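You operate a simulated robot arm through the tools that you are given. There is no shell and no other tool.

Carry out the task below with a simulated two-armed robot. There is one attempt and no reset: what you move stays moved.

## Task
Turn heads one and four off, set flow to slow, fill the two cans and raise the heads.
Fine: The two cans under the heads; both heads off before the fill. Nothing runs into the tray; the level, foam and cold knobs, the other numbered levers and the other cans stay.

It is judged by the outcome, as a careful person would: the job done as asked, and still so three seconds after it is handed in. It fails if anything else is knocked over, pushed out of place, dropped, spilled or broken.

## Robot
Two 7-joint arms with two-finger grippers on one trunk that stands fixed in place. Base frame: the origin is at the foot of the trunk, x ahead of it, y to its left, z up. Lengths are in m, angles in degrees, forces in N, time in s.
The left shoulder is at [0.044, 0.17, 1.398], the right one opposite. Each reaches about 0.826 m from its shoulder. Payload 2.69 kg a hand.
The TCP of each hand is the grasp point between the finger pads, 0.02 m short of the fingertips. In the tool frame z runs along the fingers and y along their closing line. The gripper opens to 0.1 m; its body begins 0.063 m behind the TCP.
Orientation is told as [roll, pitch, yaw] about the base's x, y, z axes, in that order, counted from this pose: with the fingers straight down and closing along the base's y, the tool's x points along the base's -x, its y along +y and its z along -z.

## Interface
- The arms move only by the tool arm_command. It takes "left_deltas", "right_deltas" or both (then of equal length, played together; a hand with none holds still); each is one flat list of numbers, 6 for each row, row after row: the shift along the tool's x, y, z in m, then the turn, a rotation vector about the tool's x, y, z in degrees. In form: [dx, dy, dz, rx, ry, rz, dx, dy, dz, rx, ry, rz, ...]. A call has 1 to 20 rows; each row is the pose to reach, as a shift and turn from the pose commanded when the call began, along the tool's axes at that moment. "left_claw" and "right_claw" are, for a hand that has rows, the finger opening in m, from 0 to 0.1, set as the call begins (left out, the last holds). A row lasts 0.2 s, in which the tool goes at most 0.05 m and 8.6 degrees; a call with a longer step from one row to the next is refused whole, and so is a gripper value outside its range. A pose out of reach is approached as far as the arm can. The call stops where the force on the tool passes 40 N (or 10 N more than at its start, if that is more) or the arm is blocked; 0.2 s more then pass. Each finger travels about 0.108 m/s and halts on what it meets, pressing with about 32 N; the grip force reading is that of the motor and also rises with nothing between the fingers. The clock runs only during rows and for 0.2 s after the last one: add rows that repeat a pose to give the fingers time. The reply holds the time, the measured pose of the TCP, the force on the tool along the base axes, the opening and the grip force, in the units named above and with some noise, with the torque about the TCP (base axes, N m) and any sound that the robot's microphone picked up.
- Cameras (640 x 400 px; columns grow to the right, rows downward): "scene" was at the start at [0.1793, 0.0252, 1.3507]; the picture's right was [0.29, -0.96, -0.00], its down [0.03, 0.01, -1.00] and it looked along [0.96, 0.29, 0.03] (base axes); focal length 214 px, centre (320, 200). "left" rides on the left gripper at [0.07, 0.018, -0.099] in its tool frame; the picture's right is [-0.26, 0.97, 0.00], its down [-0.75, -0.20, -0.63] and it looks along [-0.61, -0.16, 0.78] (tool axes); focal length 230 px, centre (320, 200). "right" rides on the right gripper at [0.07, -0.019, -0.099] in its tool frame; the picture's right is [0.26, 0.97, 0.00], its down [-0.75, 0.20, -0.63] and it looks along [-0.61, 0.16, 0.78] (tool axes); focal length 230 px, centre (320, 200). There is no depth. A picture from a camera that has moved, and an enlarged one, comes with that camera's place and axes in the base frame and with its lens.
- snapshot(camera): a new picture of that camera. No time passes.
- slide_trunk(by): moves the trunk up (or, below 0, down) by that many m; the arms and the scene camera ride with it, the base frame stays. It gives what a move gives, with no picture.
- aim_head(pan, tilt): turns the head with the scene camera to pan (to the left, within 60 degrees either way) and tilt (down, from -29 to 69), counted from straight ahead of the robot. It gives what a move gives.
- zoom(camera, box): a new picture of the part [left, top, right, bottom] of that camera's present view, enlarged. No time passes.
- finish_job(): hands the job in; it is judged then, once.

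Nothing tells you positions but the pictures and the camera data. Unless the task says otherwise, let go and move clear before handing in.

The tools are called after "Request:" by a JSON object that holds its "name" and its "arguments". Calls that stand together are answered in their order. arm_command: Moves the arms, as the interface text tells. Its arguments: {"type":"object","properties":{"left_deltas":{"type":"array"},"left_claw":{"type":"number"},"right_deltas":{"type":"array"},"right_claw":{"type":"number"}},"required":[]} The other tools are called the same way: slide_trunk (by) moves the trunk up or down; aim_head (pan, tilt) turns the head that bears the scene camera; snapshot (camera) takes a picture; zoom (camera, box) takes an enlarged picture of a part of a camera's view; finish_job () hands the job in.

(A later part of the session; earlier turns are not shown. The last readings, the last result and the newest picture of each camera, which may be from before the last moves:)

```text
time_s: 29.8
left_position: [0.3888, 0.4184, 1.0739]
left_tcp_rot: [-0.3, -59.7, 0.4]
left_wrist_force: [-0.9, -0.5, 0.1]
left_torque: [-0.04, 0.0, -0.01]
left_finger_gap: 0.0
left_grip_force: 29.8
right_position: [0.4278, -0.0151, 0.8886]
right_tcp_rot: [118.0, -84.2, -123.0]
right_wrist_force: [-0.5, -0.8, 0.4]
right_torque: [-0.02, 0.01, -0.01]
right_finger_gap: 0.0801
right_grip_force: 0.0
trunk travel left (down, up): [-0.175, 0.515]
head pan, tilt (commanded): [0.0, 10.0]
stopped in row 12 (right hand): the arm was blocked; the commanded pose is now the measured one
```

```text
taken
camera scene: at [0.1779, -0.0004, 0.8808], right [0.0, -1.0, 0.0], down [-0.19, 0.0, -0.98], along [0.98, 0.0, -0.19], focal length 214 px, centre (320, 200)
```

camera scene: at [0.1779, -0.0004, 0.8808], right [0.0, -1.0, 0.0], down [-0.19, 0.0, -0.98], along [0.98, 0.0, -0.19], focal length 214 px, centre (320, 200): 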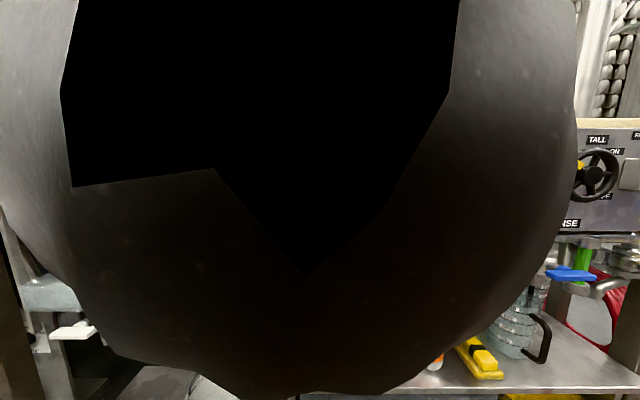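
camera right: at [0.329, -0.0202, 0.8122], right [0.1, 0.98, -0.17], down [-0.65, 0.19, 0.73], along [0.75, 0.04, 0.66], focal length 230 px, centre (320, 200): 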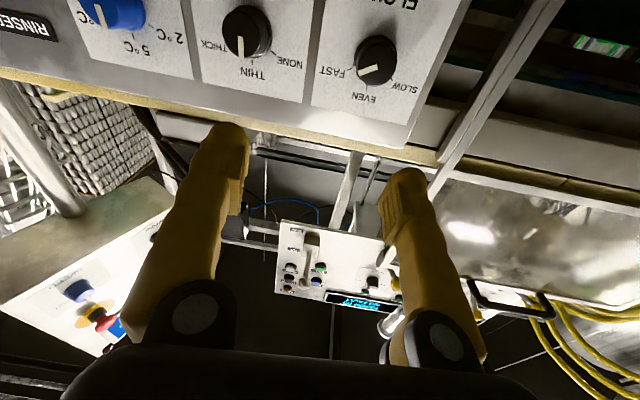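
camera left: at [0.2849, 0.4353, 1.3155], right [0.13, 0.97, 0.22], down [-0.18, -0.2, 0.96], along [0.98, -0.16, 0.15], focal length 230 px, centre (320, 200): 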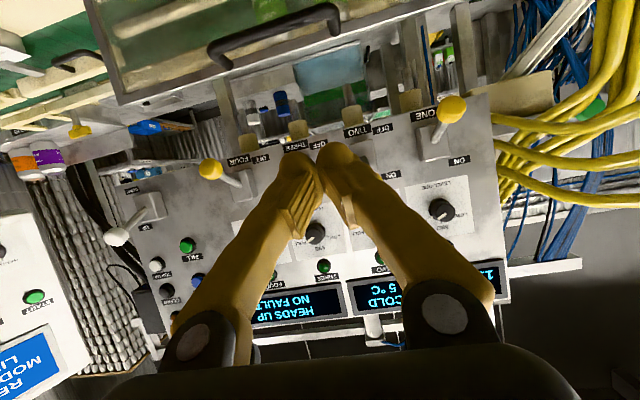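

The arm's own elbow got in the way (it's right in front of the head camera) and the move stopped just short of the standoff. The hand is nearly in place, so I'll extend forward gently, which unfolds the elbow.

Request:
{"name": "arm_command", "arguments": {"right_deltas": [0, 0, 0.02, 0, 0, 0, 0.01, 0.005, 0.04, 0, 0, 0, 0.025, 0.018, 0.05, 0, 0, 0, 0.04, 0.03, 0.06, 0, 0, 0, 0.04, 0.03, 0.06, 0, 0, 0]}}

Request:
{"name": "snapshot", "arguments": {"camera": "right"}}

Request:
{"name": "snapshot", "arguments": {"camera": "scene"}}

Request:
{"name": "snapshot", "arguments": {"camera": "left"}}

```text
time_s: 31.2
left_position: [0.3781, 0.4175, 1.067]
left_tcp_rot: [-0.4, -58.4, 0.4]
left_wrist_force: [-0.5, -0.1, 0.8]
left_torque: [0.0, 0.0, 0.0]
left_finger_gap: 0.0001
left_grip_force: 29.1
right_position: [0.496, -0.0195, 0.88]
right_tcp_rot: [110.6, -80.3, -120.0]
right_wrist_force: [-0.9, 0.4, -0.7]
right_torque: [-0.04, 0.04, 0.0]
right_finger_gap: 0.0801
right_grip_force: 0.1
trunk travel left (down, up): [-0.175, 0.515]
head pan, tilt (commanded): [0.0, 10.0]
stopped in row 5 (right hand): the arm was blocked; the commanded pose is now the measured one
```

```text
taken
camera right: at [0.4005, -0.0111, 0.8025], right [0.18, 0.98, -0.1], down [-0.65, 0.19, 0.73], along [0.74, -0.06, 0.67], focal length 230 px, centre (320, 200)
```

right: 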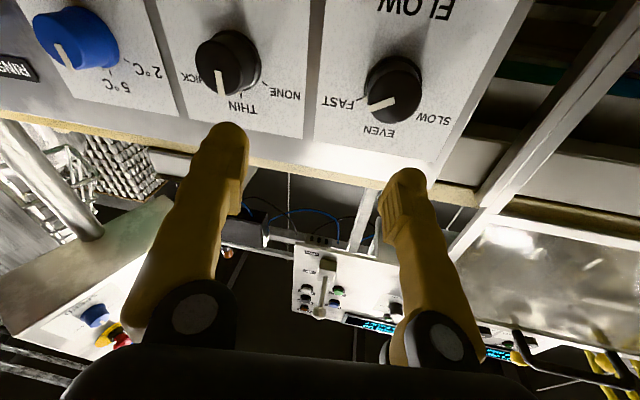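

```text
taken
camera scene: at [0.178, -0.0006, 0.8808], right [0.0, -1.0, 0.0], down [-0.19, 0.0, -0.98], along [0.98, 0.0, -0.19], focal length 214 px, centre (320, 200)
```

scene: 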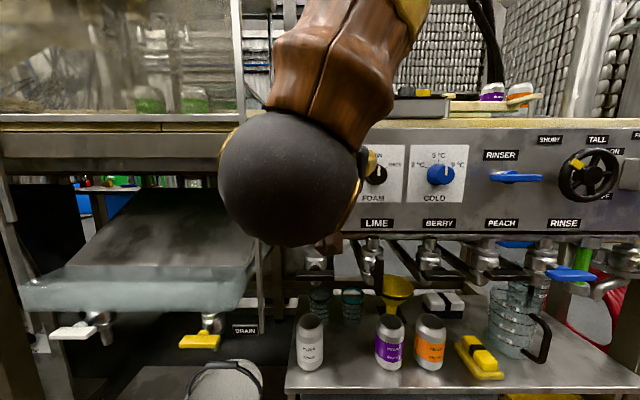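

```text
taken
camera left: at [0.2575, 0.4347, 1.058], right [0.13, 0.97, 0.22], down [-0.14, -0.2, 0.97], along [0.98, -0.16, 0.11], focal length 230 px, centre (320, 200)
```

left: 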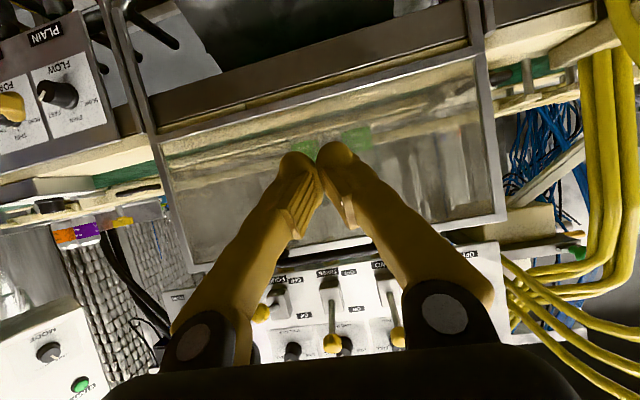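

The right hand got to (0.50, −0.02, 0.88) but reports being blocked again, and the left hand has drifted slightly. I'll look around with the head to see whether the arms are touching something.

Request:
{"name": "aim_head", "arguments": {"pan": 45, "tilt": -25}}

Request:
{"name": "snapshot", "arguments": {"camera": "scene"}}

Request:
{"name": "aim_head", "arguments": {"pan": -30, "tilt": -25}}

Request:
{"name": "snapshot", "arguments": {"camera": "scene"}}

Request:
{"name": "aim_head", "arguments": {"pan": 50, "tilt": 30}}

Request:
{"name": "snapshot", "arguments": {"camera": "scene"}}

```text
time_s: 32.4
left_position: [0.3804, 0.4184, 1.0665]
left_tcp_rot: [-0.4, -58.4, 0.3]
left_wrist_force: [0.0, 0.2, -0.4]
left_torque: [0.0, 0.01, -0.03]
left_finger_gap: 0.0
left_grip_force: 29.6
right_position: [0.4973, -0.0175, 0.8815]
right_tcp_rot: [111.1, -80.1, -120.4]
right_wrist_force: [-1.1, 0.7, 0.1]
right_torque: [-0.03, 0.0, 0.01]
right_finger_gap: 0.0802
right_grip_force: 0.0
trunk travel left (down, up): [-0.175, 0.515]
head pan, tilt (commanded): [45.0, -25.0]
```

```text
taken
camera scene: at [0.1374, 0.0498, 0.9329], right [0.71, -0.71, -0.01], down [0.28, 0.3, -0.91], along [0.65, 0.64, 0.41], focal length 214 px, centre (320, 200)
```

scene: 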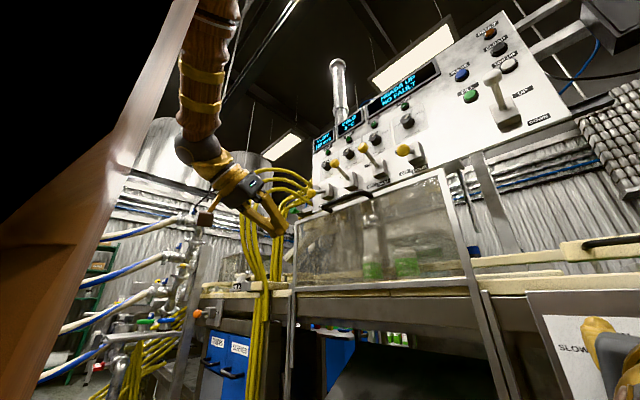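

```text
time_s: 33.8
left_position: [0.3795, 0.4176, 1.0661]
left_tcp_rot: [-0.4, -58.3, 0.3]
left_wrist_force: [-0.7, -0.3, -1.2]
left_torque: [-0.01, -0.02, 0.01]
left_finger_gap: 0.0
left_grip_force: 29.5
right_position: [0.4972, -0.0176, 0.8815]
right_tcp_rot: [110.8, -80.1, -120.2]
right_wrist_force: [-0.8, 1.0, -0.3]
right_torque: [-0.02, -0.02, 0.02]
right_finger_gap: 0.0799
right_grip_force: 0.2
trunk travel left (down, up): [-0.175, 0.515]
head pan, tilt (commanded): [-30.0, -25.0]
```

```text
taken
camera scene: at [0.1486, -0.0358, 0.9328], right [-0.5, -0.87, 0.01], down [0.35, -0.21, -0.91], along [0.79, -0.45, 0.41], focal length 214 px, centre (320, 200)
```

scene: 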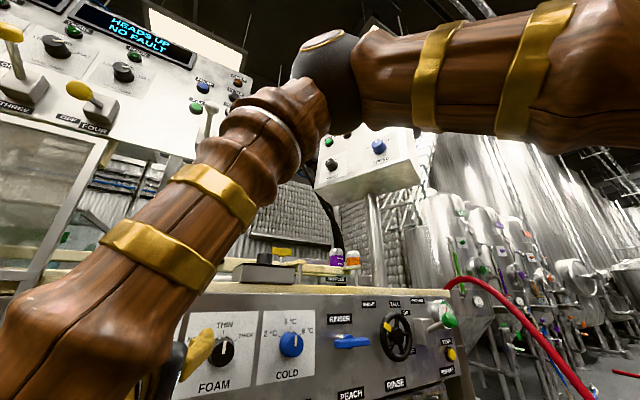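

```text
time_s: 35.4
left_position: [0.3797, 0.4184, 1.0661]
left_tcp_rot: [-0.4, -58.3, 0.3]
left_wrist_force: [-0.8, 0.1, 0.4]
left_torque: [-0.03, -0.02, 0.02]
left_finger_gap: 0.0001
left_grip_force: 29.3
right_position: [0.4976, -0.0188, 0.8803]
right_tcp_rot: [110.6, -80.3, -120.1]
right_wrist_force: [0.3, 0.1, 0.4]
right_torque: [0.01, -0.01, 0.0]
right_finger_gap: 0.08
right_grip_force: 0.1
trunk travel left (down, up): [-0.175, 0.515]
head pan, tilt (commanded): [50.0, 30.0]
```

```text
taken
camera scene: at [0.1438, 0.0689, 0.8488], right [0.77, -0.64, -0.01], down [-0.34, -0.38, -0.86], along [0.55, 0.66, -0.51], focal length 214 px, centre (320, 200)
```

scene: 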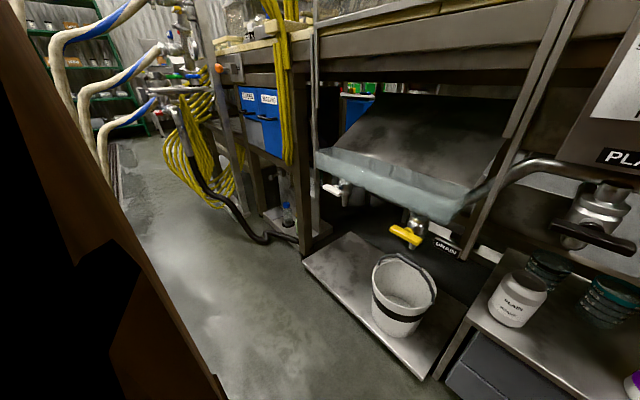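

The right arm's wrist was folded right up against the head area; extending it forward frees it. I'll straighten the hand orientation while moving further out towards the knob standoff.

Request:
{"name": "arm_command", "arguments": {"right_deltas": [0.004, 0.006, 0.008, -2.4, 1, -2.2, 0.009, 0.013, 0.014, -4.7, 2.1, -4.4, 0.014, 0.02, 0.02, -7, 3.1, -6.5, 0.018, 0.028, 0.026, -9.4, 4.2, -8.7, 0.018, 0.028, 0.026, -9.4, 4.2, -8.7]}}

Request:
{"name": "snapshot", "arguments": {"camera": "right"}}

```text
time_s: 36.5
left_position: [0.3798, 0.4176, 1.0655]
left_tcp_rot: [-0.4, -58.3, 0.2]
left_wrist_force: [-0.4, 0.2, -0.7]
left_torque: [-0.01, 0.02, 0.01]
left_finger_gap: 0.0
left_grip_force: 30.0
right_position: [0.5327, 0.0042, 0.8747]
right_tcp_rot: [117.8, -89.3, -118.3]
right_wrist_force: [0.1, -0.3, 0.1]
right_torque: [-0.03, 0.06, -0.03]
right_finger_gap: 0.0799
right_grip_force: 0.0
trunk travel left (down, up): [-0.175, 0.515]
head pan, tilt (commanded): [50.0, 30.0]
```

```text
taken
camera right: at [0.433, -0.0139, 0.8043], right [0.01, 0.97, -0.25], down [-0.63, 0.2, 0.75], along [0.77, 0.15, 0.62], focal length 230 px, centre (320, 200)
```

right: 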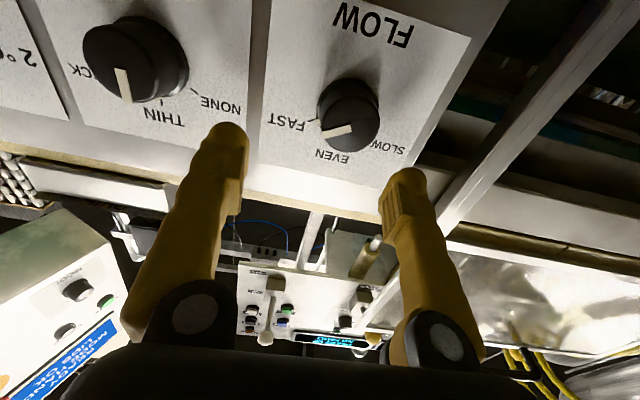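

The hand is now squarely pointing forward at (0.533, 0.004, 0.875), unblocked. Knob axis is at y≈0.0145, z≈0.853; I'll align to it and pre-rotate the wrist +60° so I can turn the knob through −120°.

Request:
{"name": "arm_command", "arguments": {"right_deltas": [0.011, 0.005, -0.003, 0, 0, 0, 0.0215, 0.0105, -0.005, 0, 0, 0, 0.0215, 0.0105, -0.005, 0, 0, 8.5, 0.0215, 0.0105, -0.005, 0, 0, 17, 0.0215, 0.0105, -0.005, 0, 0, 25.5, 0.0215, 0.0105, -0.005, 0, 0, 34, 0.0215, 0.0105, -0.005, 0, 0, 42.5, 0.0215, 0.0105, -0.005, 0, 0, 51, 0.0215, 0.0105, -0.005, 0, 0, 59.5, 0.0215, 0.0105, -0.005, 0, 0, 62, 0.0215, 0.0105, -0.005, 0, 0, 62]}}

Request:
{"name": "snapshot", "arguments": {"camera": "right"}}

Request:
{"name": "aim_head", "arguments": {"pan": 0, "tilt": 5}}

Request:
{"name": "snapshot", "arguments": {"camera": "scene"}}

```text
time_s: 39.0
left_position: [0.3801, 0.4181, 1.0657]
left_tcp_rot: [-0.4, -58.3, 0.3]
left_wrist_force: [-0.3, 0.2, -0.8]
left_torque: [-0.02, -0.04, 0.02]
left_finger_gap: 0.0003
left_grip_force: 29.2
right_position: [0.5239, 0.046, 0.9143]
right_tcp_rot: [87.2, -29.5, -89.2]
right_wrist_force: [-0.2, -0.5, -0.1]
right_torque: [0.02, 0.02, 0.0]
right_finger_gap: 0.0798
right_grip_force: 0.1
right hand out of reach, approached as far as the arm can: row 7, 8, 9, 10, 11
trunk travel left (down, up): [-0.175, 0.515]
head pan, tilt (commanded): [50.0, 30.0]
```

```text
taken
camera right: at [0.4224, 0.0978, 0.8668], right [0.04, 0.7, 0.71], down [-0.61, -0.55, 0.57], along [0.79, -0.46, 0.41], focal length 230 px, centre (320, 200)
```

right: 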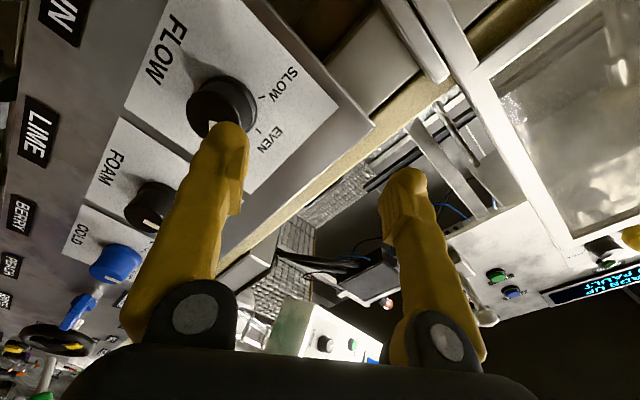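

```text
time_s: 40.1
left_position: [0.3795, 0.4193, 1.0658]
left_tcp_rot: [-0.3, -58.4, 0.2]
left_wrist_force: [-0.3, 1.1, -0.3]
left_torque: [0.0, 0.01, -0.04]
left_finger_gap: 0.0
left_grip_force: 30.1
right_position: [0.5234, 0.046, 0.9127]
right_tcp_rot: [87.1, -29.6, -89.0]
right_wrist_force: [-0.6, 0.1, 0.3]
right_torque: [-0.01, -0.02, 0.02]
right_finger_gap: 0.0801
right_grip_force: 0.0
trunk travel left (down, up): [-0.175, 0.515]
head pan, tilt (commanded): [0.0, 5.0]
```

```text
taken
camera scene: at [0.1782, -0.0003, 0.8886], right [0.0, -1.0, 0.0], down [-0.1, 0.0, -0.99], along [0.99, 0.0, -0.1], focal length 214 px, centre (320, 200)
```

scene: 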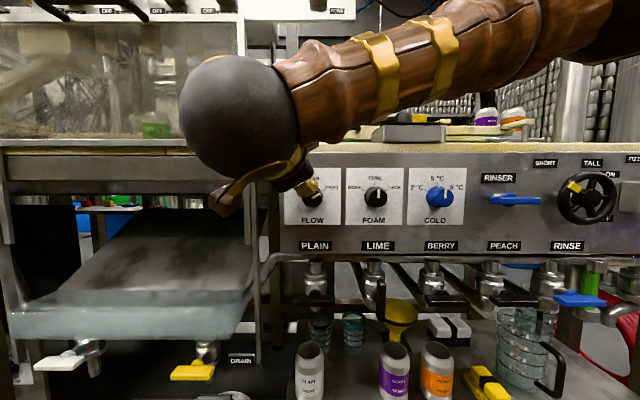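

That roll direction isn't reachable in this posture (hand drifted up to z≈0.91). I'll unwind back to roll 0, pull back slightly, and try the other direction instead.

Request:
{"name": "arm_command", "arguments": {"right_deltas": [0, 0, -0.015, 0, 0, -8.5, 0, 0, -0.02, 0, 0, -17, 0, 0, -0.02, 0, 0, -25.5, 0, 0, -0.02, 0, 0, -34, 0, 0, -0.02, 0, 0, -42.5, 0, 0, -0.02, 0, 0, -51, 0, 0, -0.02, 0, 0, -59.5, 0, 0, -0.02, 0, 0, -62, 0, 0, -0.02, 0, 0, -62]}}

Request:
{"name": "snapshot", "arguments": {"camera": "right"}}

Request:
{"name": "snapshot", "arguments": {"camera": "scene"}}

```text
time_s: 42.1
left_position: [0.3798, 0.4189, 1.0658]
left_tcp_rot: [-0.5, -58.3, 0.3]
left_wrist_force: [0.4, -0.2, 0.5]
left_torque: [0.01, 0.02, -0.01]
left_finger_gap: 0.0001
left_grip_force: 29.5
right_position: [0.5032, 0.0447, 0.9124]
right_tcp_rot: [-35.6, -87.0, 35.1]
right_wrist_force: [0.0, 0.3, 0.3]
right_torque: [0.01, -0.01, 0.02]
right_finger_gap: 0.08
right_grip_force: 0.0
trunk travel left (down, up): [-0.175, 0.515]
head pan, tilt (commanded): [0.0, 5.0]
```

```text
taken
camera right: at [0.3997, 0.0245, 0.8465], right [0.0, 0.96, -0.29], down [-0.6, 0.23, 0.77], along [0.8, 0.17, 0.57], focal length 230 px, centre (320, 200)
```

right: 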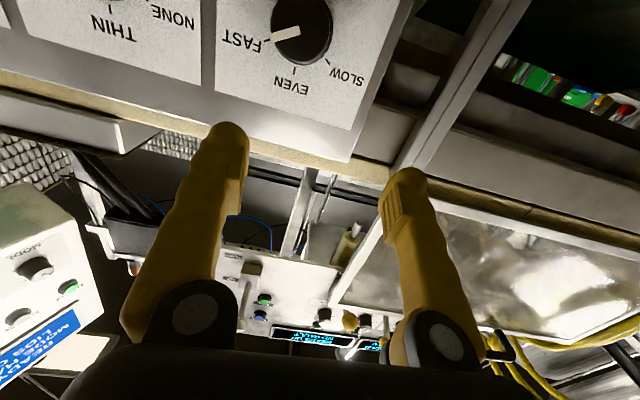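

```text
taken
camera scene: at [0.1782, -0.0004, 0.8886], right [0.0, -1.0, 0.0], down [-0.1, 0.0, -0.99], along [0.99, 0.0, -0.1], focal length 214 px, centre (320, 200)
```

scene: 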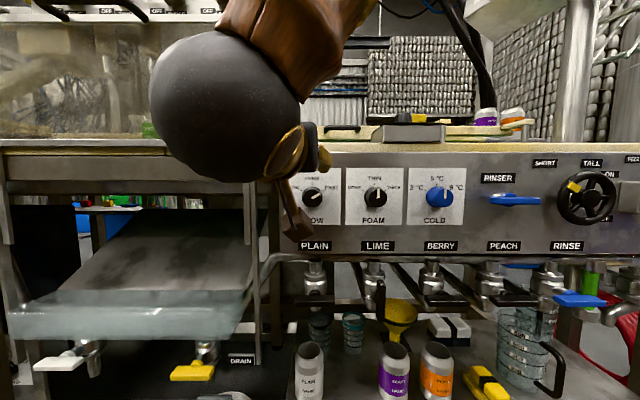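

Now the hand is level at (0.503, 0.045, 0.912). I'll return to the knob axis and test rolling the negative way, still clear of the knob.

Request:
{"name": "arm_command", "arguments": {"right_deltas": [0.03, -0.015, 0.006, 0, 0, 0, 0.059, -0.03, 0.012, 0, 0, 0, 0.059, -0.03, 0.012, 0, 0, -8.5, 0.059, -0.03, 0.012, 0, 0, -17, 0.059, -0.03, 0.012, 0, 0, -25.5, 0.059, -0.03, 0.012, 0, 0, -34, 0.059, -0.03, 0.012, 0, 0, -42.5, 0.059, -0.03, 0.012, 0, 0, -51, 0.059, -0.03, 0.012, 0, 0, -59.5, 0.059, -0.03, 0.012, 0, 0, -68, 0.059, -0.03, 0.012, 0, 0, -76.5, 0.059, -0.03, 0.012, 0, 0, -85, 0.059, -0.03, 0.012, 0, 0, -85]}}

Request:
{"name": "snapshot", "arguments": {"camera": "right"}}

Request:
{"name": "snapshot", "arguments": {"camera": "scene"}}

```text
time_s: 45.1
left_position: [0.3654, 0.4195, 1.0579]
left_tcp_rot: [-0.5, -57.0, 0.5]
left_wrist_force: [-0.8, -0.4, 0.1]
left_torque: [0.02, -0.01, -0.01]
left_finger_gap: 0.0
left_grip_force: 28.9
right_position: [0.5154, -0.0158, 0.8818]
right_tcp_rot: [-88.6, -7.7, 85.1]
right_wrist_force: [-0.7, 0.5, 0.5]
right_torque: [-0.03, 0.02, 0.01]
right_finger_gap: 0.08
right_grip_force: 0.2
trunk travel left (down, up): [-0.175, 0.515]
head pan, tilt (commanded): [0.0, 5.0]
stopped in row 13 (right hand): the arm was blocked; the commanded pose is now the measured one
```

```text
taken
camera right: at [0.4097, -0.0811, 0.8934], right [-0.03, -0.12, -0.99], down [-0.57, 0.82, -0.08], along [0.82, 0.56, -0.1], focal length 230 px, centre (320, 200)
```

right: 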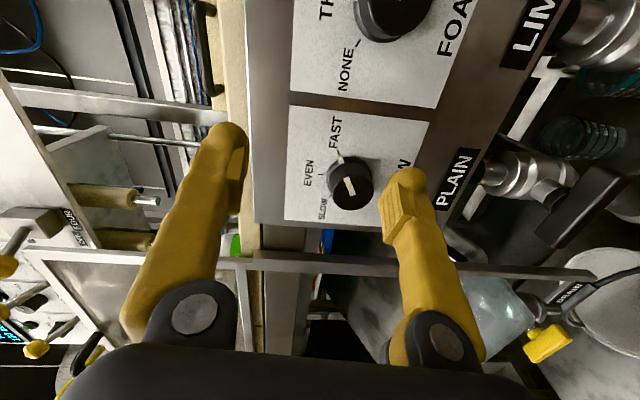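

```text
taken
camera scene: at [0.1767, -0.0004, 0.8889], right [0.0, -1.0, 0.0], down [-0.1, 0.0, -0.99], along [0.99, 0.0, -0.1], focal length 214 px, centre (320, 200)
```

scene: 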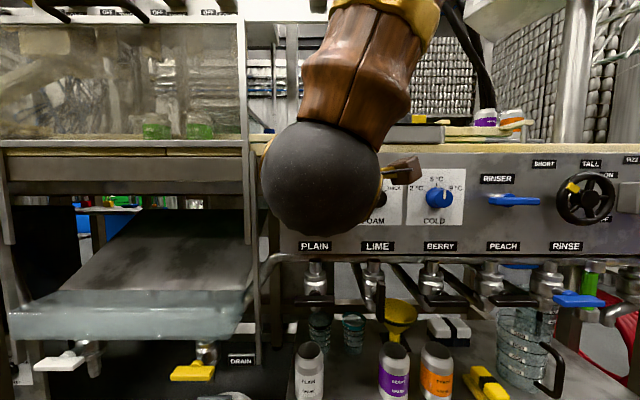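

Negative roll reached ≈−83° but the arm got blocked and nudged the other arm slightly, so this folded, low-shoulder posture is poor. I'll unroll, back off, then raise the trunk so the right arm can reach forward-and-down more naturally.

Request:
{"name": "arm_command", "arguments": {"right_deltas": [0.005, 0, -0.01, 0, 0, 8.4, 0.01, 0, -0.02, 0, 0, 16.8, 0.015, 0, -0.03, 0, 0, 25.2, 0.02, 0, -0.033, 0, 0, 33.6, 0.0226, 0, -0.033, 0, 0, 42, 0.0226, 0, -0.033, 0, 0, 50.4, 0.0226, 0, -0.033, 0, 0, 58.8, 0.0226, 0, -0.033, 0, 0, 67.2, 0.0226, 0, -0.033, 0, 0, 75.6, 0.0226, 0, -0.033, 0, 0, 82, 0.0226, 0, -0.033, 0, 0, 82]}}

Request:
{"name": "snapshot", "arguments": {"camera": "right"}}

Request:
{"name": "aim_head", "arguments": {"pan": 50, "tilt": -10}}

Request:
{"name": "snapshot", "arguments": {"camera": "scene"}}

Request:
{"name": "aim_head", "arguments": {"pan": -20, "tilt": -10}}

Request:
{"name": "snapshot", "arguments": {"camera": "scene"}}

```text
time_s: 47.5
left_position: [0.3668, 0.4176, 1.0583]
left_tcp_rot: [-0.4, -57.1, 0.3]
left_wrist_force: [0.4, -0.7, 0.7]
left_torque: [-0.01, -0.01, 0.02]
left_finger_gap: 0.0001
left_grip_force: 29.2
right_position: [0.4818, -0.0348, 0.8785]
right_tcp_rot: [-12.8, -88.5, 8.5]
right_wrist_force: [-0.3, 0.4, 0.3]
right_torque: [-0.02, 0.03, -0.02]
right_finger_gap: 0.0799
right_grip_force: 0.0
trunk travel left (down, up): [-0.175, 0.515]
head pan, tilt (commanded): [0.0, 5.0]
```

```text
taken
camera right: at [0.3787, -0.0468, 0.8112], right [0.07, 0.96, -0.26], down [-0.59, 0.25, 0.77], along [0.8, 0.1, 0.59], focal length 230 px, centre (320, 200)
```

right: 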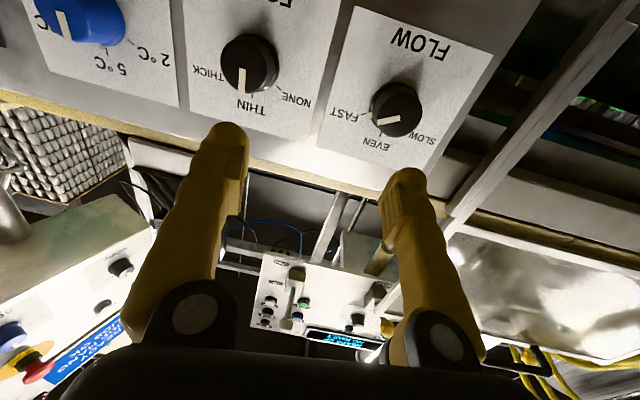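

```text
time_s: 48.7
left_position: [0.3674, 0.4173, 1.0583]
left_tcp_rot: [-0.4, -57.0, 0.4]
left_wrist_force: [0.6, 0.4, -0.3]
left_torque: [0.01, 0.02, 0.01]
left_finger_gap: 0.0
left_grip_force: 29.5
right_position: [0.4821, -0.0348, 0.8778]
right_tcp_rot: [-16.6, -88.5, 12.3]
right_wrist_force: [0.9, -0.1, 0.6]
right_torque: [0.01, -0.05, -0.02]
right_finger_gap: 0.0801
right_grip_force: 0.1
trunk travel left (down, up): [-0.175, 0.515]
head pan, tilt (commanded): [50.0, -10.0]
```

```text
taken
camera scene: at [0.141, 0.0641, 0.9124], right [0.77, -0.64, -0.01], down [0.09, 0.13, -0.99], along [0.64, 0.75, 0.16], focal length 214 px, centre (320, 200)
```

scene: 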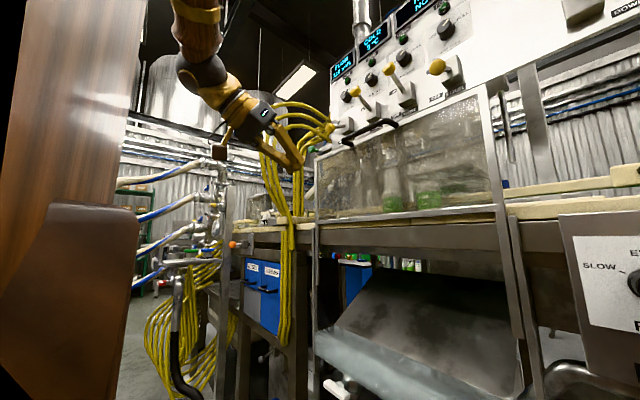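

```text
time_s: 50.1
left_position: [0.3668, 0.4178, 1.059]
left_tcp_rot: [-0.3, -57.1, 0.4]
left_wrist_force: [0.0, -0.8, 0.2]
left_torque: [-0.01, -0.02, 0.01]
left_finger_gap: 0.0001
left_grip_force: 29.5
right_position: [0.481, -0.0357, 0.8776]
right_tcp_rot: [-16.5, -88.5, 11.9]
right_wrist_force: [0.7, 0.5, -0.1]
right_torque: [0.0, 0.0, -0.01]
right_finger_gap: 0.0802
right_grip_force: 0.0
trunk travel left (down, up): [-0.175, 0.515]
head pan, tilt (commanded): [-20.0, -10.0]
```

```text
taken
camera scene: at [0.1659, -0.0292, 0.912], right [-0.34, -0.94, 0.01], down [0.15, -0.06, -0.99], along [0.93, -0.34, 0.16], focal length 214 px, centre (320, 200)
```

scene: 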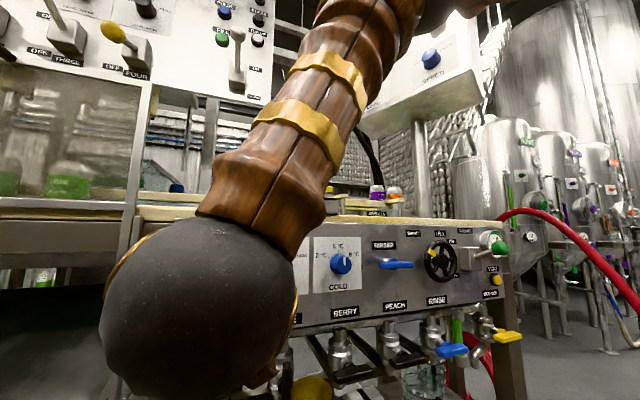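

The small left-arm shifts look like re-hold sag after each "blocked" stop, not contact. I'll raise the trunk 0.25 m (right hand stays clear of the table at x≈0.48) and then lower the right hand to the knob from the new posture.

Request:
{"name": "slide_trunk", "arguments": {"by": 0.25}}

Request:
{"name": "arm_command", "arguments": {"right_deltas": [0.035, 0.007, 0, 0, 0, 0, 0.07, 0.014, 0, 0, 0, 0, 0.105, 0.021, 0, 0, 0, 0, 0.14, 0.028, 0, 0, 0, 0, 0.175, 0.035, 0, 0, 0, 0, 0.21, 0.042, 0.005, 0, 0, 0, 0.245, 0.047, 0.01, 0, 0, 0, 0.27, 0.05, 0.02, 0, 0, 0, 0.27, 0.05, 0.02, 0, 0, 0]}}

Request:
{"name": "snapshot", "arguments": {"camera": "right"}}

Request:
{"name": "aim_head", "arguments": {"pan": 0, "tilt": 30}}

Request:
{"name": "snapshot", "arguments": {"camera": "scene"}}

```text
time_s: 52.7
left_position: [0.3685, 0.4179, 1.3051]
left_tcp_rot: [-0.4, -56.6, 0.3]
left_wrist_force: [-0.1, -0.1, 0.1]
left_torque: [-0.05, -0.01, 0.0]
left_finger_gap: 0.0
left_grip_force: 29.1
right_position: [0.4802, -0.0341, 1.1278]
right_tcp_rot: [-17.8, -88.4, 13.4]
right_wrist_force: [0.0, 0.3, 0.4]
right_torque: [-0.01, 0.04, 0.02]
right_finger_gap: 0.0801
right_grip_force: 0.0
trunk travel left (down, up): [-0.425, 0.265]
head pan, tilt (commanded): [-20.0, -10.0]
```

```text
time_s: 54.7
left_position: [0.3686, 0.4182, 1.3062]
left_tcp_rot: [-0.5, -56.6, 0.4]
left_wrist_force: [-1.4, 0.2, -0.6]
left_torque: [0.01, 0.03, 0.0]
left_finger_gap: 0.0001
left_grip_force: 29.6
right_position: [0.5045, 0.0025, 0.8576]
right_tcp_rot: [-22.8, -88.8, 17.3]
right_wrist_force: [-1.0, 0.9, 0.5]
right_torque: [0.0, -0.03, 0.01]
right_finger_gap: 0.08
right_grip_force: 0.2
trunk travel left (down, up): [-0.425, 0.265]
head pan, tilt (commanded): [-20.0, -10.0]
```

```text
taken
camera right: at [0.4015, -0.008, 0.7904], right [0.09, 0.96, -0.27], down [-0.59, 0.27, 0.76], along [0.8, 0.09, 0.59], focal length 230 px, centre (320, 200)
```

right: 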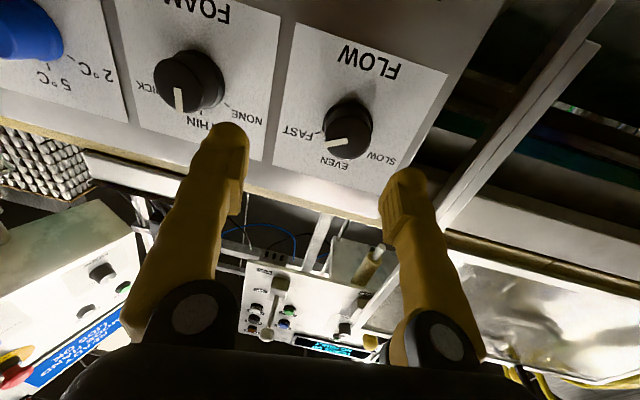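

```text
time_s: 55.8
left_position: [0.3692, 0.419, 1.3067]
left_tcp_rot: [-0.5, -56.5, 0.3]
left_wrist_force: [-0.1, 0.7, -0.4]
left_torque: [-0.01, -0.02, -0.03]
left_finger_gap: 0.0
left_grip_force: 29.9
right_position: [0.5021, 0.0015, 0.8549]
right_tcp_rot: [-23.7, -88.3, 18.1]
right_wrist_force: [-0.3, 0.4, 0.3]
right_torque: [0.0, 0.01, 0.03]
right_finger_gap: 0.08
right_grip_force: 0.1
trunk travel left (down, up): [-0.425, 0.265]
head pan, tilt (commanded): [0.0, 30.0]
```

```text
taken
camera scene: at [0.1804, -0.0004, 1.0983], right [0.0, -1.0, 0.0], down [-0.51, 0.0, -0.86], along [0.86, 0.0, -0.51], focal length 214 px, centre (320, 200)
```

scene: 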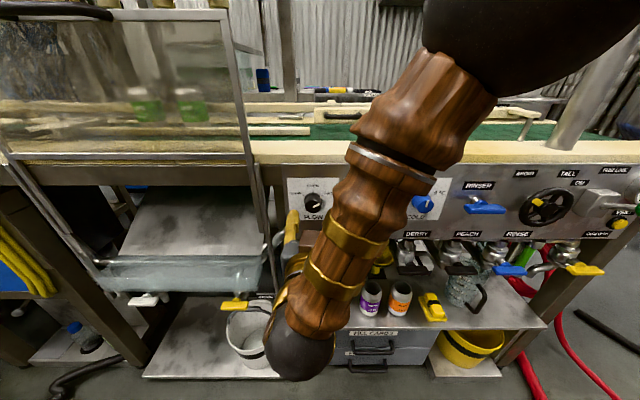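

Now the posture works without blocking: hand at (0.502, 0.002, 0.855). I'll correct a ~6° yaw, line up on the knob axis, and test the +60° roll again from here (still short of the knob).

Request:
{"name": "arm_command", "arguments": {"right_deltas": [0.002, 0.006, 0.003, -3, 0, 0, 0.004, 0.0125, 0.006, -5.7, 0, 0, 0.004, 0.0125, 0.006, -5.7, 0, 0]}}

Request:
{"name": "arm_command", "arguments": {"right_deltas": [0, 0, 0, 0, 0, 8.5, 0, 0, 0, 0, 0, 17, 0, 0, 0, 0, 0, 25.5, 0, 0, 0, 0, 0, 34, 0, 0, 0, 0, 0, 42.5, 0, 0, 0, 0, 0, 51, 0, 0, 0, 0, 0, 59.5, 0, 0, 0, 0, 0, 62, 0, 0, 0, 0, 0, 62]}}

Request:
{"name": "snapshot", "arguments": {"camera": "right"}}

Request:
{"name": "snapshot", "arguments": {"camera": "scene"}}

```text
time_s: 56.6
left_position: [0.3693, 0.4182, 1.3059]
left_tcp_rot: [-0.5, -56.6, 0.3]
left_wrist_force: [-0.4, -0.2, 0.8]
left_torque: [-0.01, 0.02, 0.01]
left_finger_gap: 0.0
left_grip_force: 29.2
right_position: [0.512, 0.0124, 0.8535]
right_tcp_rot: [-17.4, -88.5, 17.7]
right_wrist_force: [-0.4, -0.1, -0.6]
right_torque: [-0.04, 0.01, 0.03]
right_finger_gap: 0.0801
right_grip_force: 0.0
trunk travel left (down, up): [-0.425, 0.265]
head pan, tilt (commanded): [0.0, 30.0]
```

```text
time_s: 58.6
left_position: [0.3637, 0.4193, 1.3062]
left_tcp_rot: [-0.6, -56.9, 0.5]
left_wrist_force: [-1.0, 0.1, -0.5]
left_torque: [-0.02, 0.0, -0.03]
left_finger_gap: 0.0
left_grip_force: 28.7
right_position: [0.5634, 0.1515, 0.9844]
right_tcp_rot: [79.6, -36.8, -86.2]
right_wrist_force: [-33.5, 5.0, -8.3]
right_torque: [-0.12, -1.06, 0.83]
right_finger_gap: 0.0774
right_grip_force: 0.0
right hand out of reach, approached as far as the arm can: row 3, 4, 5, 6, 7, 8, 9
trunk travel left (down, up): [-0.425, 0.265]
head pan, tilt (commanded): [0.0, 30.0]
```

```text
taken
camera right: at [0.4578, 0.1994, 0.9418], right [0.12, 0.78, 0.61], down [-0.55, -0.45, 0.7], along [0.82, -0.42, 0.38], focal length 230 px, centre (320, 200)
```

right: 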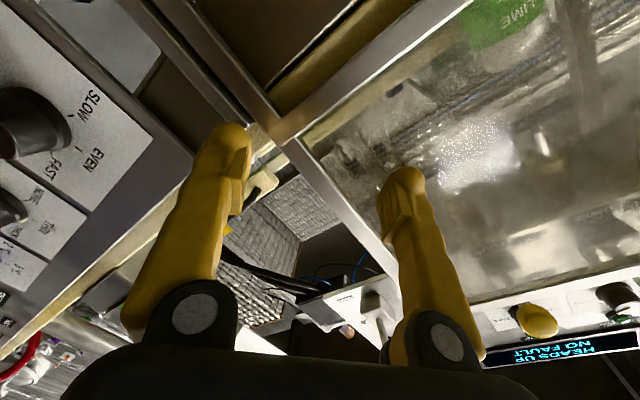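

```text
taken
camera scene: at [0.1763, 0.0009, 1.0988], right [0.0, -1.0, 0.0], down [-0.51, 0.0, -0.86], along [0.86, 0.0, -0.51], focal length 214 px, centre (320, 200)
```

scene: 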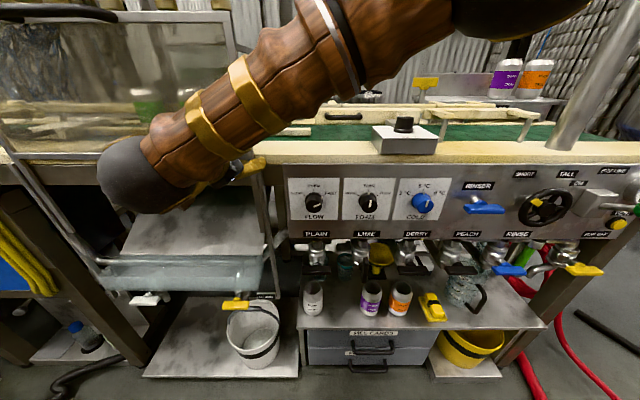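

The out-of-reach roll dragged the hand against the guard frame (≈33 N). I'll pull straight back immediately and check the guard.

Request:
{"name": "arm_command", "arguments": {"right_deltas": [0, 0, -0.03, 0, 0, 0, 0, 0, -0.06, 0, 0, 0, 0, 0, -0.08, 0, 0, 0]}}

Request:
{"name": "snapshot", "arguments": {"camera": "right"}}

Request:
{"name": "aim_head", "arguments": {"pan": 20, "tilt": 20}}

Request:
{"name": "snapshot", "arguments": {"camera": "scene"}}

```text
time_s: 59.4
left_position: [0.3675, 0.4162, 1.3056]
left_tcp_rot: [-0.5, -56.6, 0.4]
left_wrist_force: [0.5, 0.1, 0.0]
left_torque: [-0.01, -0.02, -0.01]
left_finger_gap: 0.0001
left_grip_force: 29.6
right_position: [0.4924, 0.1517, 0.9985]
right_tcp_rot: [79.1, -37.1, -86.8]
right_wrist_force: [0.1, 0.3, 0.6]
right_torque: [-0.06, -0.02, 0.02]
right_finger_gap: 0.0799
right_grip_force: 0.1
trunk travel left (down, up): [-0.425, 0.265]
head pan, tilt (commanded): [0.0, 30.0]
```

```text
taken
camera right: at [0.3871, 0.2009, 0.9564], right [0.14, 0.79, 0.6], down [-0.56, -0.44, 0.7], along [0.82, -0.43, 0.38], focal length 230 px, centre (320, 200)
```

right: 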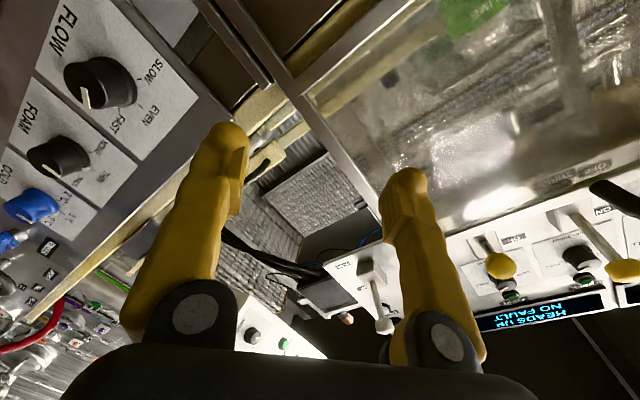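

```text
time_s: 60.2
left_position: [0.3685, 0.4177, 1.3065]
left_tcp_rot: [-0.5, -56.6, 0.4]
left_wrist_force: [0.0, -0.4, 0.4]
left_torque: [0.02, 0.03, 0.05]
left_finger_gap: 0.0001
left_grip_force: 29.2
right_position: [0.4923, 0.153, 0.997]
right_tcp_rot: [79.1, -37.0, -86.6]
right_wrist_force: [0.1, 0.1, 0.0]
right_torque: [-0.02, 0.0, 0.02]
right_finger_gap: 0.0799
right_grip_force: 0.1
trunk travel left (down, up): [-0.425, 0.265]
head pan, tilt (commanded): [20.0, 20.0]
```

```text
taken
camera scene: at [0.1777, 0.0314, 1.1143], right [0.34, -0.94, -0.01], down [-0.34, -0.12, -0.93], along [0.88, 0.32, -0.36], focal length 214 px, centre (320, 200)
```

scene: 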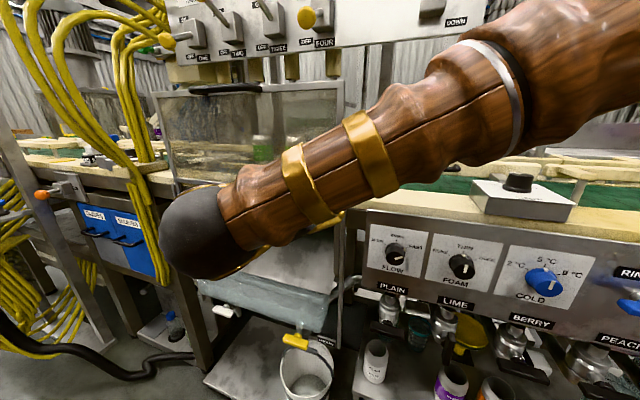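

Force is back to zero. I'll return the hand to the level, roll-0 pose in front of the knob (a pose it can reach), and from there only use moderate negative rolls.

Request:
{"name": "arm_command", "arguments": {"right_deltas": [-0.0031, -0.0249, 0.002, -0.9, -0.8, -6.55, -0.0061, -0.0498, 0.004, -1.8, -1.6, -13.1, -0.0092, -0.0746, 0.007, -2.7, -2.4, -19.65, -0.0123, -0.0995, 0.011, -3.55, -3.15, -26.2, -0.0153, -0.1244, 0.016, -4.4, -3.9, -32.75, -0.0184, -0.1493, 0.02, -5.3, -4.7, -39.3, -0.0214, -0.1741, 0.024, -6.2, -5.5, -45.85, -0.0245, -0.199, 0.028, -7.1, -6.3, -52.4, -0.0245, -0.199, 0.028, -7.1, -6.3, -52.4]}}

Request:
{"name": "snapshot", "arguments": {"camera": "right"}}

Request:
{"name": "snapshot", "arguments": {"camera": "scene"}}

```text
time_s: 62.2
left_position: [0.3683, 0.4179, 1.3061]
left_tcp_rot: [-0.5, -56.5, 0.4]
left_wrist_force: [-0.2, -0.1, 0.4]
left_torque: [0.03, 0.03, -0.02]
left_finger_gap: 0.0001
left_grip_force: 29.4
right_position: [0.4989, 0.0014, 0.8515]
right_tcp_rot: [139.5, -89.4, -140.3]
right_wrist_force: [0.2, -0.2, 1.1]
right_torque: [0.01, 0.0, 0.0]
right_finger_gap: 0.0799
right_grip_force: 0.1
trunk travel left (down, up): [-0.425, 0.265]
head pan, tilt (commanded): [20.0, 20.0]
```

```text
taken
camera right: at [0.3998, -0.0162, 0.7798], right [0.02, 0.97, -0.25], down [-0.63, 0.2, 0.75], along [0.77, 0.15, 0.62], focal length 230 px, centre (320, 200)
```

right: 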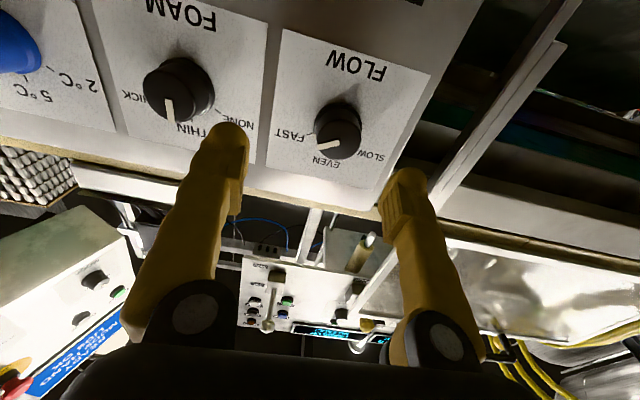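

```text
taken
camera scene: at [0.1777, 0.0316, 1.1143], right [0.34, -0.94, -0.01], down [-0.34, -0.12, -0.93], along [0.88, 0.32, -0.36], focal length 214 px, centre (320, 200)
```

scene: 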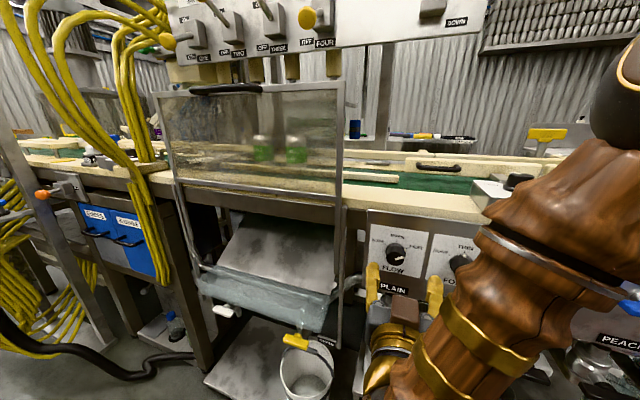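

The hand is level and centred low in front of the knob; guard and cans look undisturbed. I'll align precisely to the knob axis and test a −34° roll in free space.

Request:
{"name": "arm_command", "arguments": {"right_deltas": [0, 0.006, 0.005, 0, 0, 0, -0.0005, 0.0118, 0.01, 0, 0, 0, -0.0005, 0.0118, 0.01, 0, 0, -8.5, -0.0005, 0.0118, 0.01, 0, 0, -17, -0.0005, 0.0118, 0.01, 0, 0, -25.5, -0.0005, 0.0118, 0.01, 0, 0, -34, -0.0005, 0.0118, 0.01, 0, 0, -34]}}

Request:
{"name": "snapshot", "arguments": {"camera": "scene"}}

```text
time_s: 63.8
left_position: [0.367, 0.4178, 1.3058]
left_tcp_rot: [-0.6, -56.7, 0.3]
left_wrist_force: [0.5, -0.3, 0.1]
left_torque: [0.01, 0.03, 0.02]
left_finger_gap: 0.0001
left_grip_force: 29.9
right_position: [0.508, 0.0123, 0.8479]
right_tcp_rot: [-90.1, -56.2, 89.5]
right_wrist_force: [-0.1, 0.0, 0.5]
right_torque: [-0.02, 0.02, 0.0]
right_finger_gap: 0.08
right_grip_force: 0.0
trunk travel left (down, up): [-0.425, 0.265]
head pan, tilt (commanded): [20.0, 20.0]
```

```text
taken
camera scene: at [0.1777, 0.0315, 1.1143], right [0.34, -0.94, -0.01], down [-0.34, -0.12, -0.93], along [0.88, 0.32, -0.36], focal length 214 px, centre (320, 200)
```

scene: 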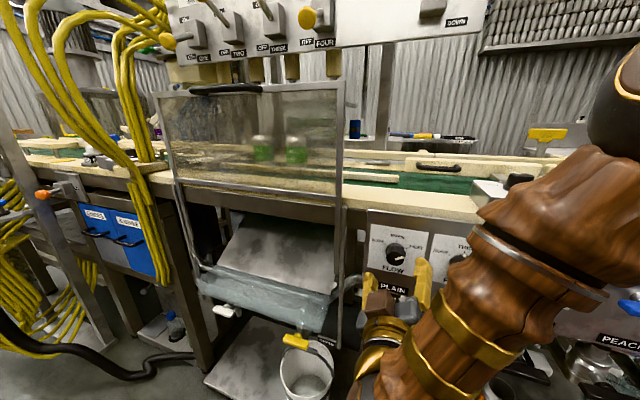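

−34° was clean. Continuing the free-space test to about −85°.

Request:
{"name": "arm_command", "arguments": {"right_deltas": [0, 0, 0, 0, 0, -8.5, 0, 0, 0, 0, 0, -17, 0, 0, 0, 0, 0, -25.5, 0, 0, 0, 0, 0, -34, 0, 0, 0, 0, 0, -34]}}

Request:
{"name": "arm_command", "arguments": {"right_deltas": [0, 0, 0, 0, 0, -8.5, 0, 0, 0, 0, 0, -17, 0, 0, 0, 0, 0, -17]}}

Request:
{"name": "snapshot", "arguments": {"camera": "scene"}}

Request:
{"name": "snapshot", "arguments": {"camera": "right"}}

```text
time_s: 65.0
left_position: [0.3696, 0.4182, 1.3068]
left_tcp_rot: [-0.6, -56.6, 0.5]
left_wrist_force: [-0.7, 0.1, 0.3]
left_torque: [-0.01, 0.02, 0.01]
left_finger_gap: 0.0002
left_grip_force: 29.3
right_position: [0.5083, 0.0129, 0.8499]
right_tcp_rot: [-90.3, -22.3, 89.3]
right_wrist_force: [0.2, -0.7, -0.3]
right_torque: [-0.01, -0.01, 0.01]
right_finger_gap: 0.0799
right_grip_force: 0.0
trunk travel left (down, up): [-0.425, 0.265]
head pan, tilt (commanded): [20.0, 20.0]
```

```text
time_s: 65.8
left_position: [0.3687, 0.4188, 1.306]
left_tcp_rot: [-0.5, -56.7, 0.4]
left_wrist_force: [0.2, -0.3, 0.4]
left_torque: [-0.01, 0.01, -0.01]
left_finger_gap: 0.0
left_grip_force: 29.2
right_position: [0.5085, 0.0124, 0.8492]
right_tcp_rot: [-90.3, -5.1, 89.2]
right_wrist_force: [0.3, 0.2, 0.0]
right_torque: [0.01, -0.03, 0.02]
right_finger_gap: 0.0799
right_grip_force: 0.0
trunk travel left (down, up): [-0.425, 0.265]
head pan, tilt (commanded): [20.0, 20.0]
```

```text
taken
camera scene: at [0.1777, 0.0315, 1.1143], right [0.34, -0.94, -0.01], down [-0.34, -0.12, -0.93], along [0.88, 0.32, -0.36], focal length 214 px, centre (320, 200)
```

scene: 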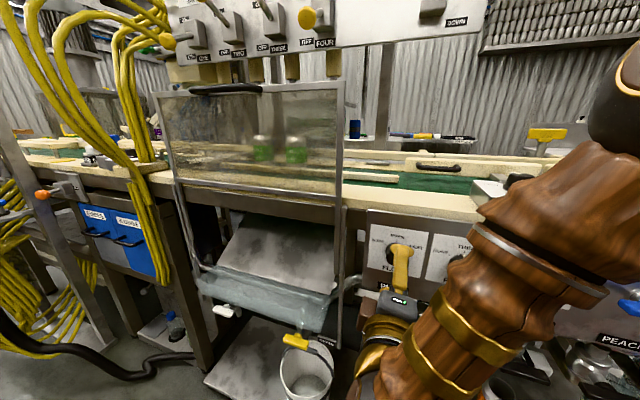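

```text
taken
camera right: at [0.4078, -0.0578, 0.8619], right [0.0, -0.17, -0.99], down [-0.62, 0.77, -0.13], along [0.79, 0.61, -0.1], focal length 230 px, centre (320, 200)
```

right: 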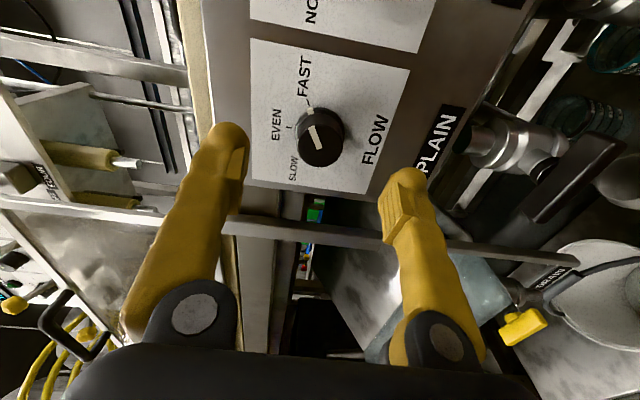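

−85° is clean too. I'll check whether the wrist can go on to about −125°, which would let me turn the knob in one grasp.

Request:
{"name": "arm_command", "arguments": {"right_deltas": [0, 0, 0, 0, 0, -8.5, 0, 0, 0, 0, 0, -17, 0, 0, 0, 0, 0, -25.5, 0, 0, 0, 0, 0, -25.5]}}

Request:
{"name": "arm_command", "arguments": {"right_deltas": [0, 0, 0, 0, 0, -8.5, 0, 0, 0, 0, 0, -17, 0, 0, 0, 0, 0, -17]}}

Request:
{"name": "snapshot", "arguments": {"camera": "right"}}

```text
time_s: 66.8
left_position: [0.3679, 0.4175, 1.3064]
left_tcp_rot: [-0.4, -56.6, 0.4]
left_wrist_force: [-0.8, 0.4, -0.1]
left_torque: [0.03, -0.02, 0.02]
left_finger_gap: 0.0003
left_grip_force: 29.4
right_position: [0.5088, 0.012, 0.8493]
right_tcp_rot: [-90.1, 20.3, 89.0]
right_wrist_force: [0.0, -0.2, -0.1]
right_torque: [0.03, -0.01, -0.01]
right_finger_gap: 0.0799
right_grip_force: 0.1
trunk travel left (down, up): [-0.425, 0.265]
head pan, tilt (commanded): [20.0, 20.0]
```

```text
time_s: 67.6
left_position: [0.3679, 0.4178, 1.3057]
left_tcp_rot: [-0.4, -56.6, 0.4]
left_wrist_force: [0.1, -0.1, 0.5]
left_torque: [-0.02, 0.01, -0.01]
left_finger_gap: 0.0
left_grip_force: 29.0
right_position: [0.5089, 0.0131, 0.8503]
right_tcp_rot: [-90.1, 37.2, 89.1]
right_wrist_force: [0.0, -0.1, 0.4]
right_torque: [0.0, 0.0, 0.01]
right_finger_gap: 0.08
right_grip_force: 0.1
trunk travel left (down, up): [-0.425, 0.265]
head pan, tilt (commanded): [20.0, 20.0]
```

```text
taken
camera right: at [0.4084, -0.0312, 0.9063], right [-0.01, -0.79, -0.61], down [-0.62, 0.48, -0.62], along [0.78, 0.38, -0.5], focal length 230 px, centre (320, 200)
```

right: 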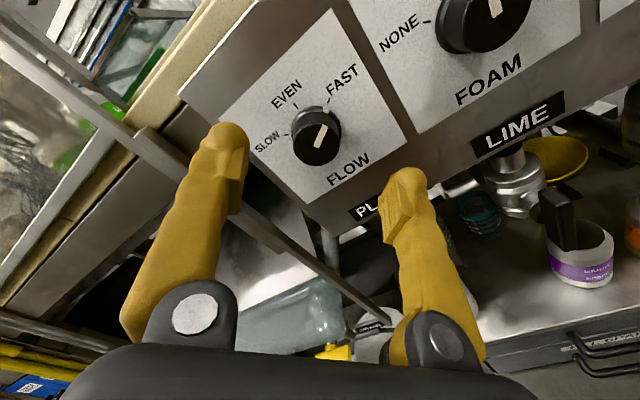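

Roll to −127° is fine. One more small check to −144° to give me margin, then I'll rewind and grasp.

Request:
{"name": "arm_command", "arguments": {"right_deltas": [0, 0, 0, 0, 0, -8.5, 0, 0, 0, 0, 0, -17, 0, 0, 0, 0, 0, -17]}}

Request:
{"name": "zoom", "arguments": {"camera": "right", "box": [220, 20, 460, 230]}}

```text
time_s: 68.4
left_position: [0.3691, 0.4177, 1.3065]
left_tcp_rot: [-0.4, -56.6, 0.4]
left_wrist_force: [0.4, -0.2, -0.3]
left_torque: [-0.01, 0.02, 0.03]
left_finger_gap: 0.0001
left_grip_force: 29.3
right_position: [0.5087, 0.0137, 0.8499]
right_tcp_rot: [-90.2, 54.3, 89.0]
right_wrist_force: [-0.3, 0.0, -0.3]
right_torque: [-0.05, -0.04, -0.01]
right_finger_gap: 0.0801
right_grip_force: 0.0
trunk travel left (down, up): [-0.425, 0.265]
head pan, tilt (commanded): [20.0, 20.0]
```

```text
1.90 times, centred on (340, 125) of right
camera zoom: at [0.4081, -0.0126, 0.9168], right [-0.01, -0.94, -0.35], down [-0.62, 0.28, -0.73], along [0.78, 0.21, -0.59], focal length 438 px, centre (282, 343)
```

zoom: 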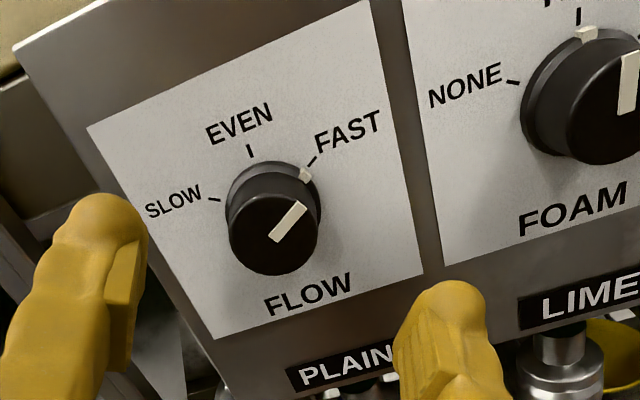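

The knob protrudes from the plate (x≈0.597) to x≈0.557, with its axis at y≈0.0135, z≈0.852. I'll rewind to roll ≈−20° and advance over the knob with the fingers open.

Request:
{"name": "arm_command", "arguments": {"right_deltas": [0, 0, 0, 0, 0, 8.5, 0, 0, 0, 0, 0, 17, 0, 0, 0, 0, 0, 25.5, 0, 0, 0, 0, 0, 34, 0, 0, 0, 0, 0, 42.5, 0, 0, 0, 0, 0, 51, 0, 0, 0, 0, 0, 59.5, 0, 0, 0, 0, 0, 68, 0, 0, 0, 0, 0, 76.5, 0, 0, 0, 0, 0, 85, 0, 0, 0, 0, 0, 93.5, 0, 0, 0, 0, 0, 102, 0, 0, 0, 0, 0, 110.5, 0, 0, 0, 0, 0, 119, 0, 0, 0, 0, 0, 123, 0, 0, 0, 0, 0, 123], "right_claw": 0.07}}

Request:
{"name": "snapshot", "arguments": {"camera": "right"}}

Request:
{"name": "zoom", "arguments": {"camera": "scene", "box": [320, 190, 480, 320]}}

```text
time_s: 71.8
left_position: [0.3686, 0.4174, 1.3064]
left_tcp_rot: [-0.5, -56.6, 0.5]
left_wrist_force: [0.1, -0.2, -0.3]
left_torque: [0.03, -0.01, -0.01]
left_finger_gap: 0.0001
left_grip_force: 29.3
right_position: [0.5086, 0.0118, 0.8496]
right_tcp_rot: [-90.4, -68.9, 89.5]
right_wrist_force: [-0.4, -0.4, -0.1]
right_torque: [0.04, 0.0, -0.04]
right_finger_gap: 0.07
right_grip_force: 0.0
trunk travel left (down, up): [-0.425, 0.265]
head pan, tilt (commanded): [20.0, 20.0]
```

```text
taken
camera right: at [0.4079, -0.0293, 0.7904], right [0.01, 0.81, -0.59], down [-0.62, 0.47, 0.63], along [0.78, 0.36, 0.51], focal length 230 px, centre (320, 200)
```

right: 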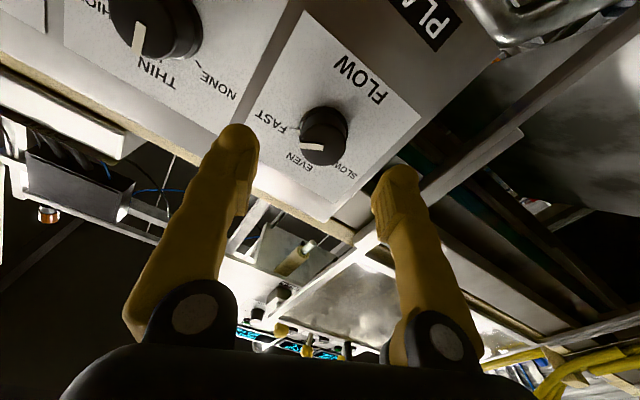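

```text
3.08 times, centred on (400, 255) of scene
camera zoom: at [0.1777, 0.0315, 1.1143], right [0.34, -0.94, -0.01], down [-0.34, -0.12, -0.93], along [0.88, 0.32, -0.36], focal length 660 px, centre (74, 31)
```

zoom: 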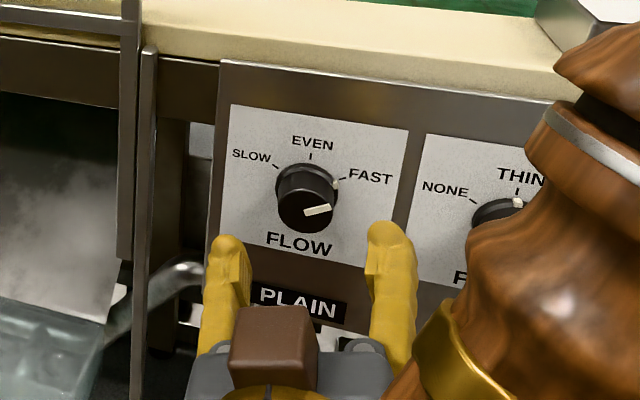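

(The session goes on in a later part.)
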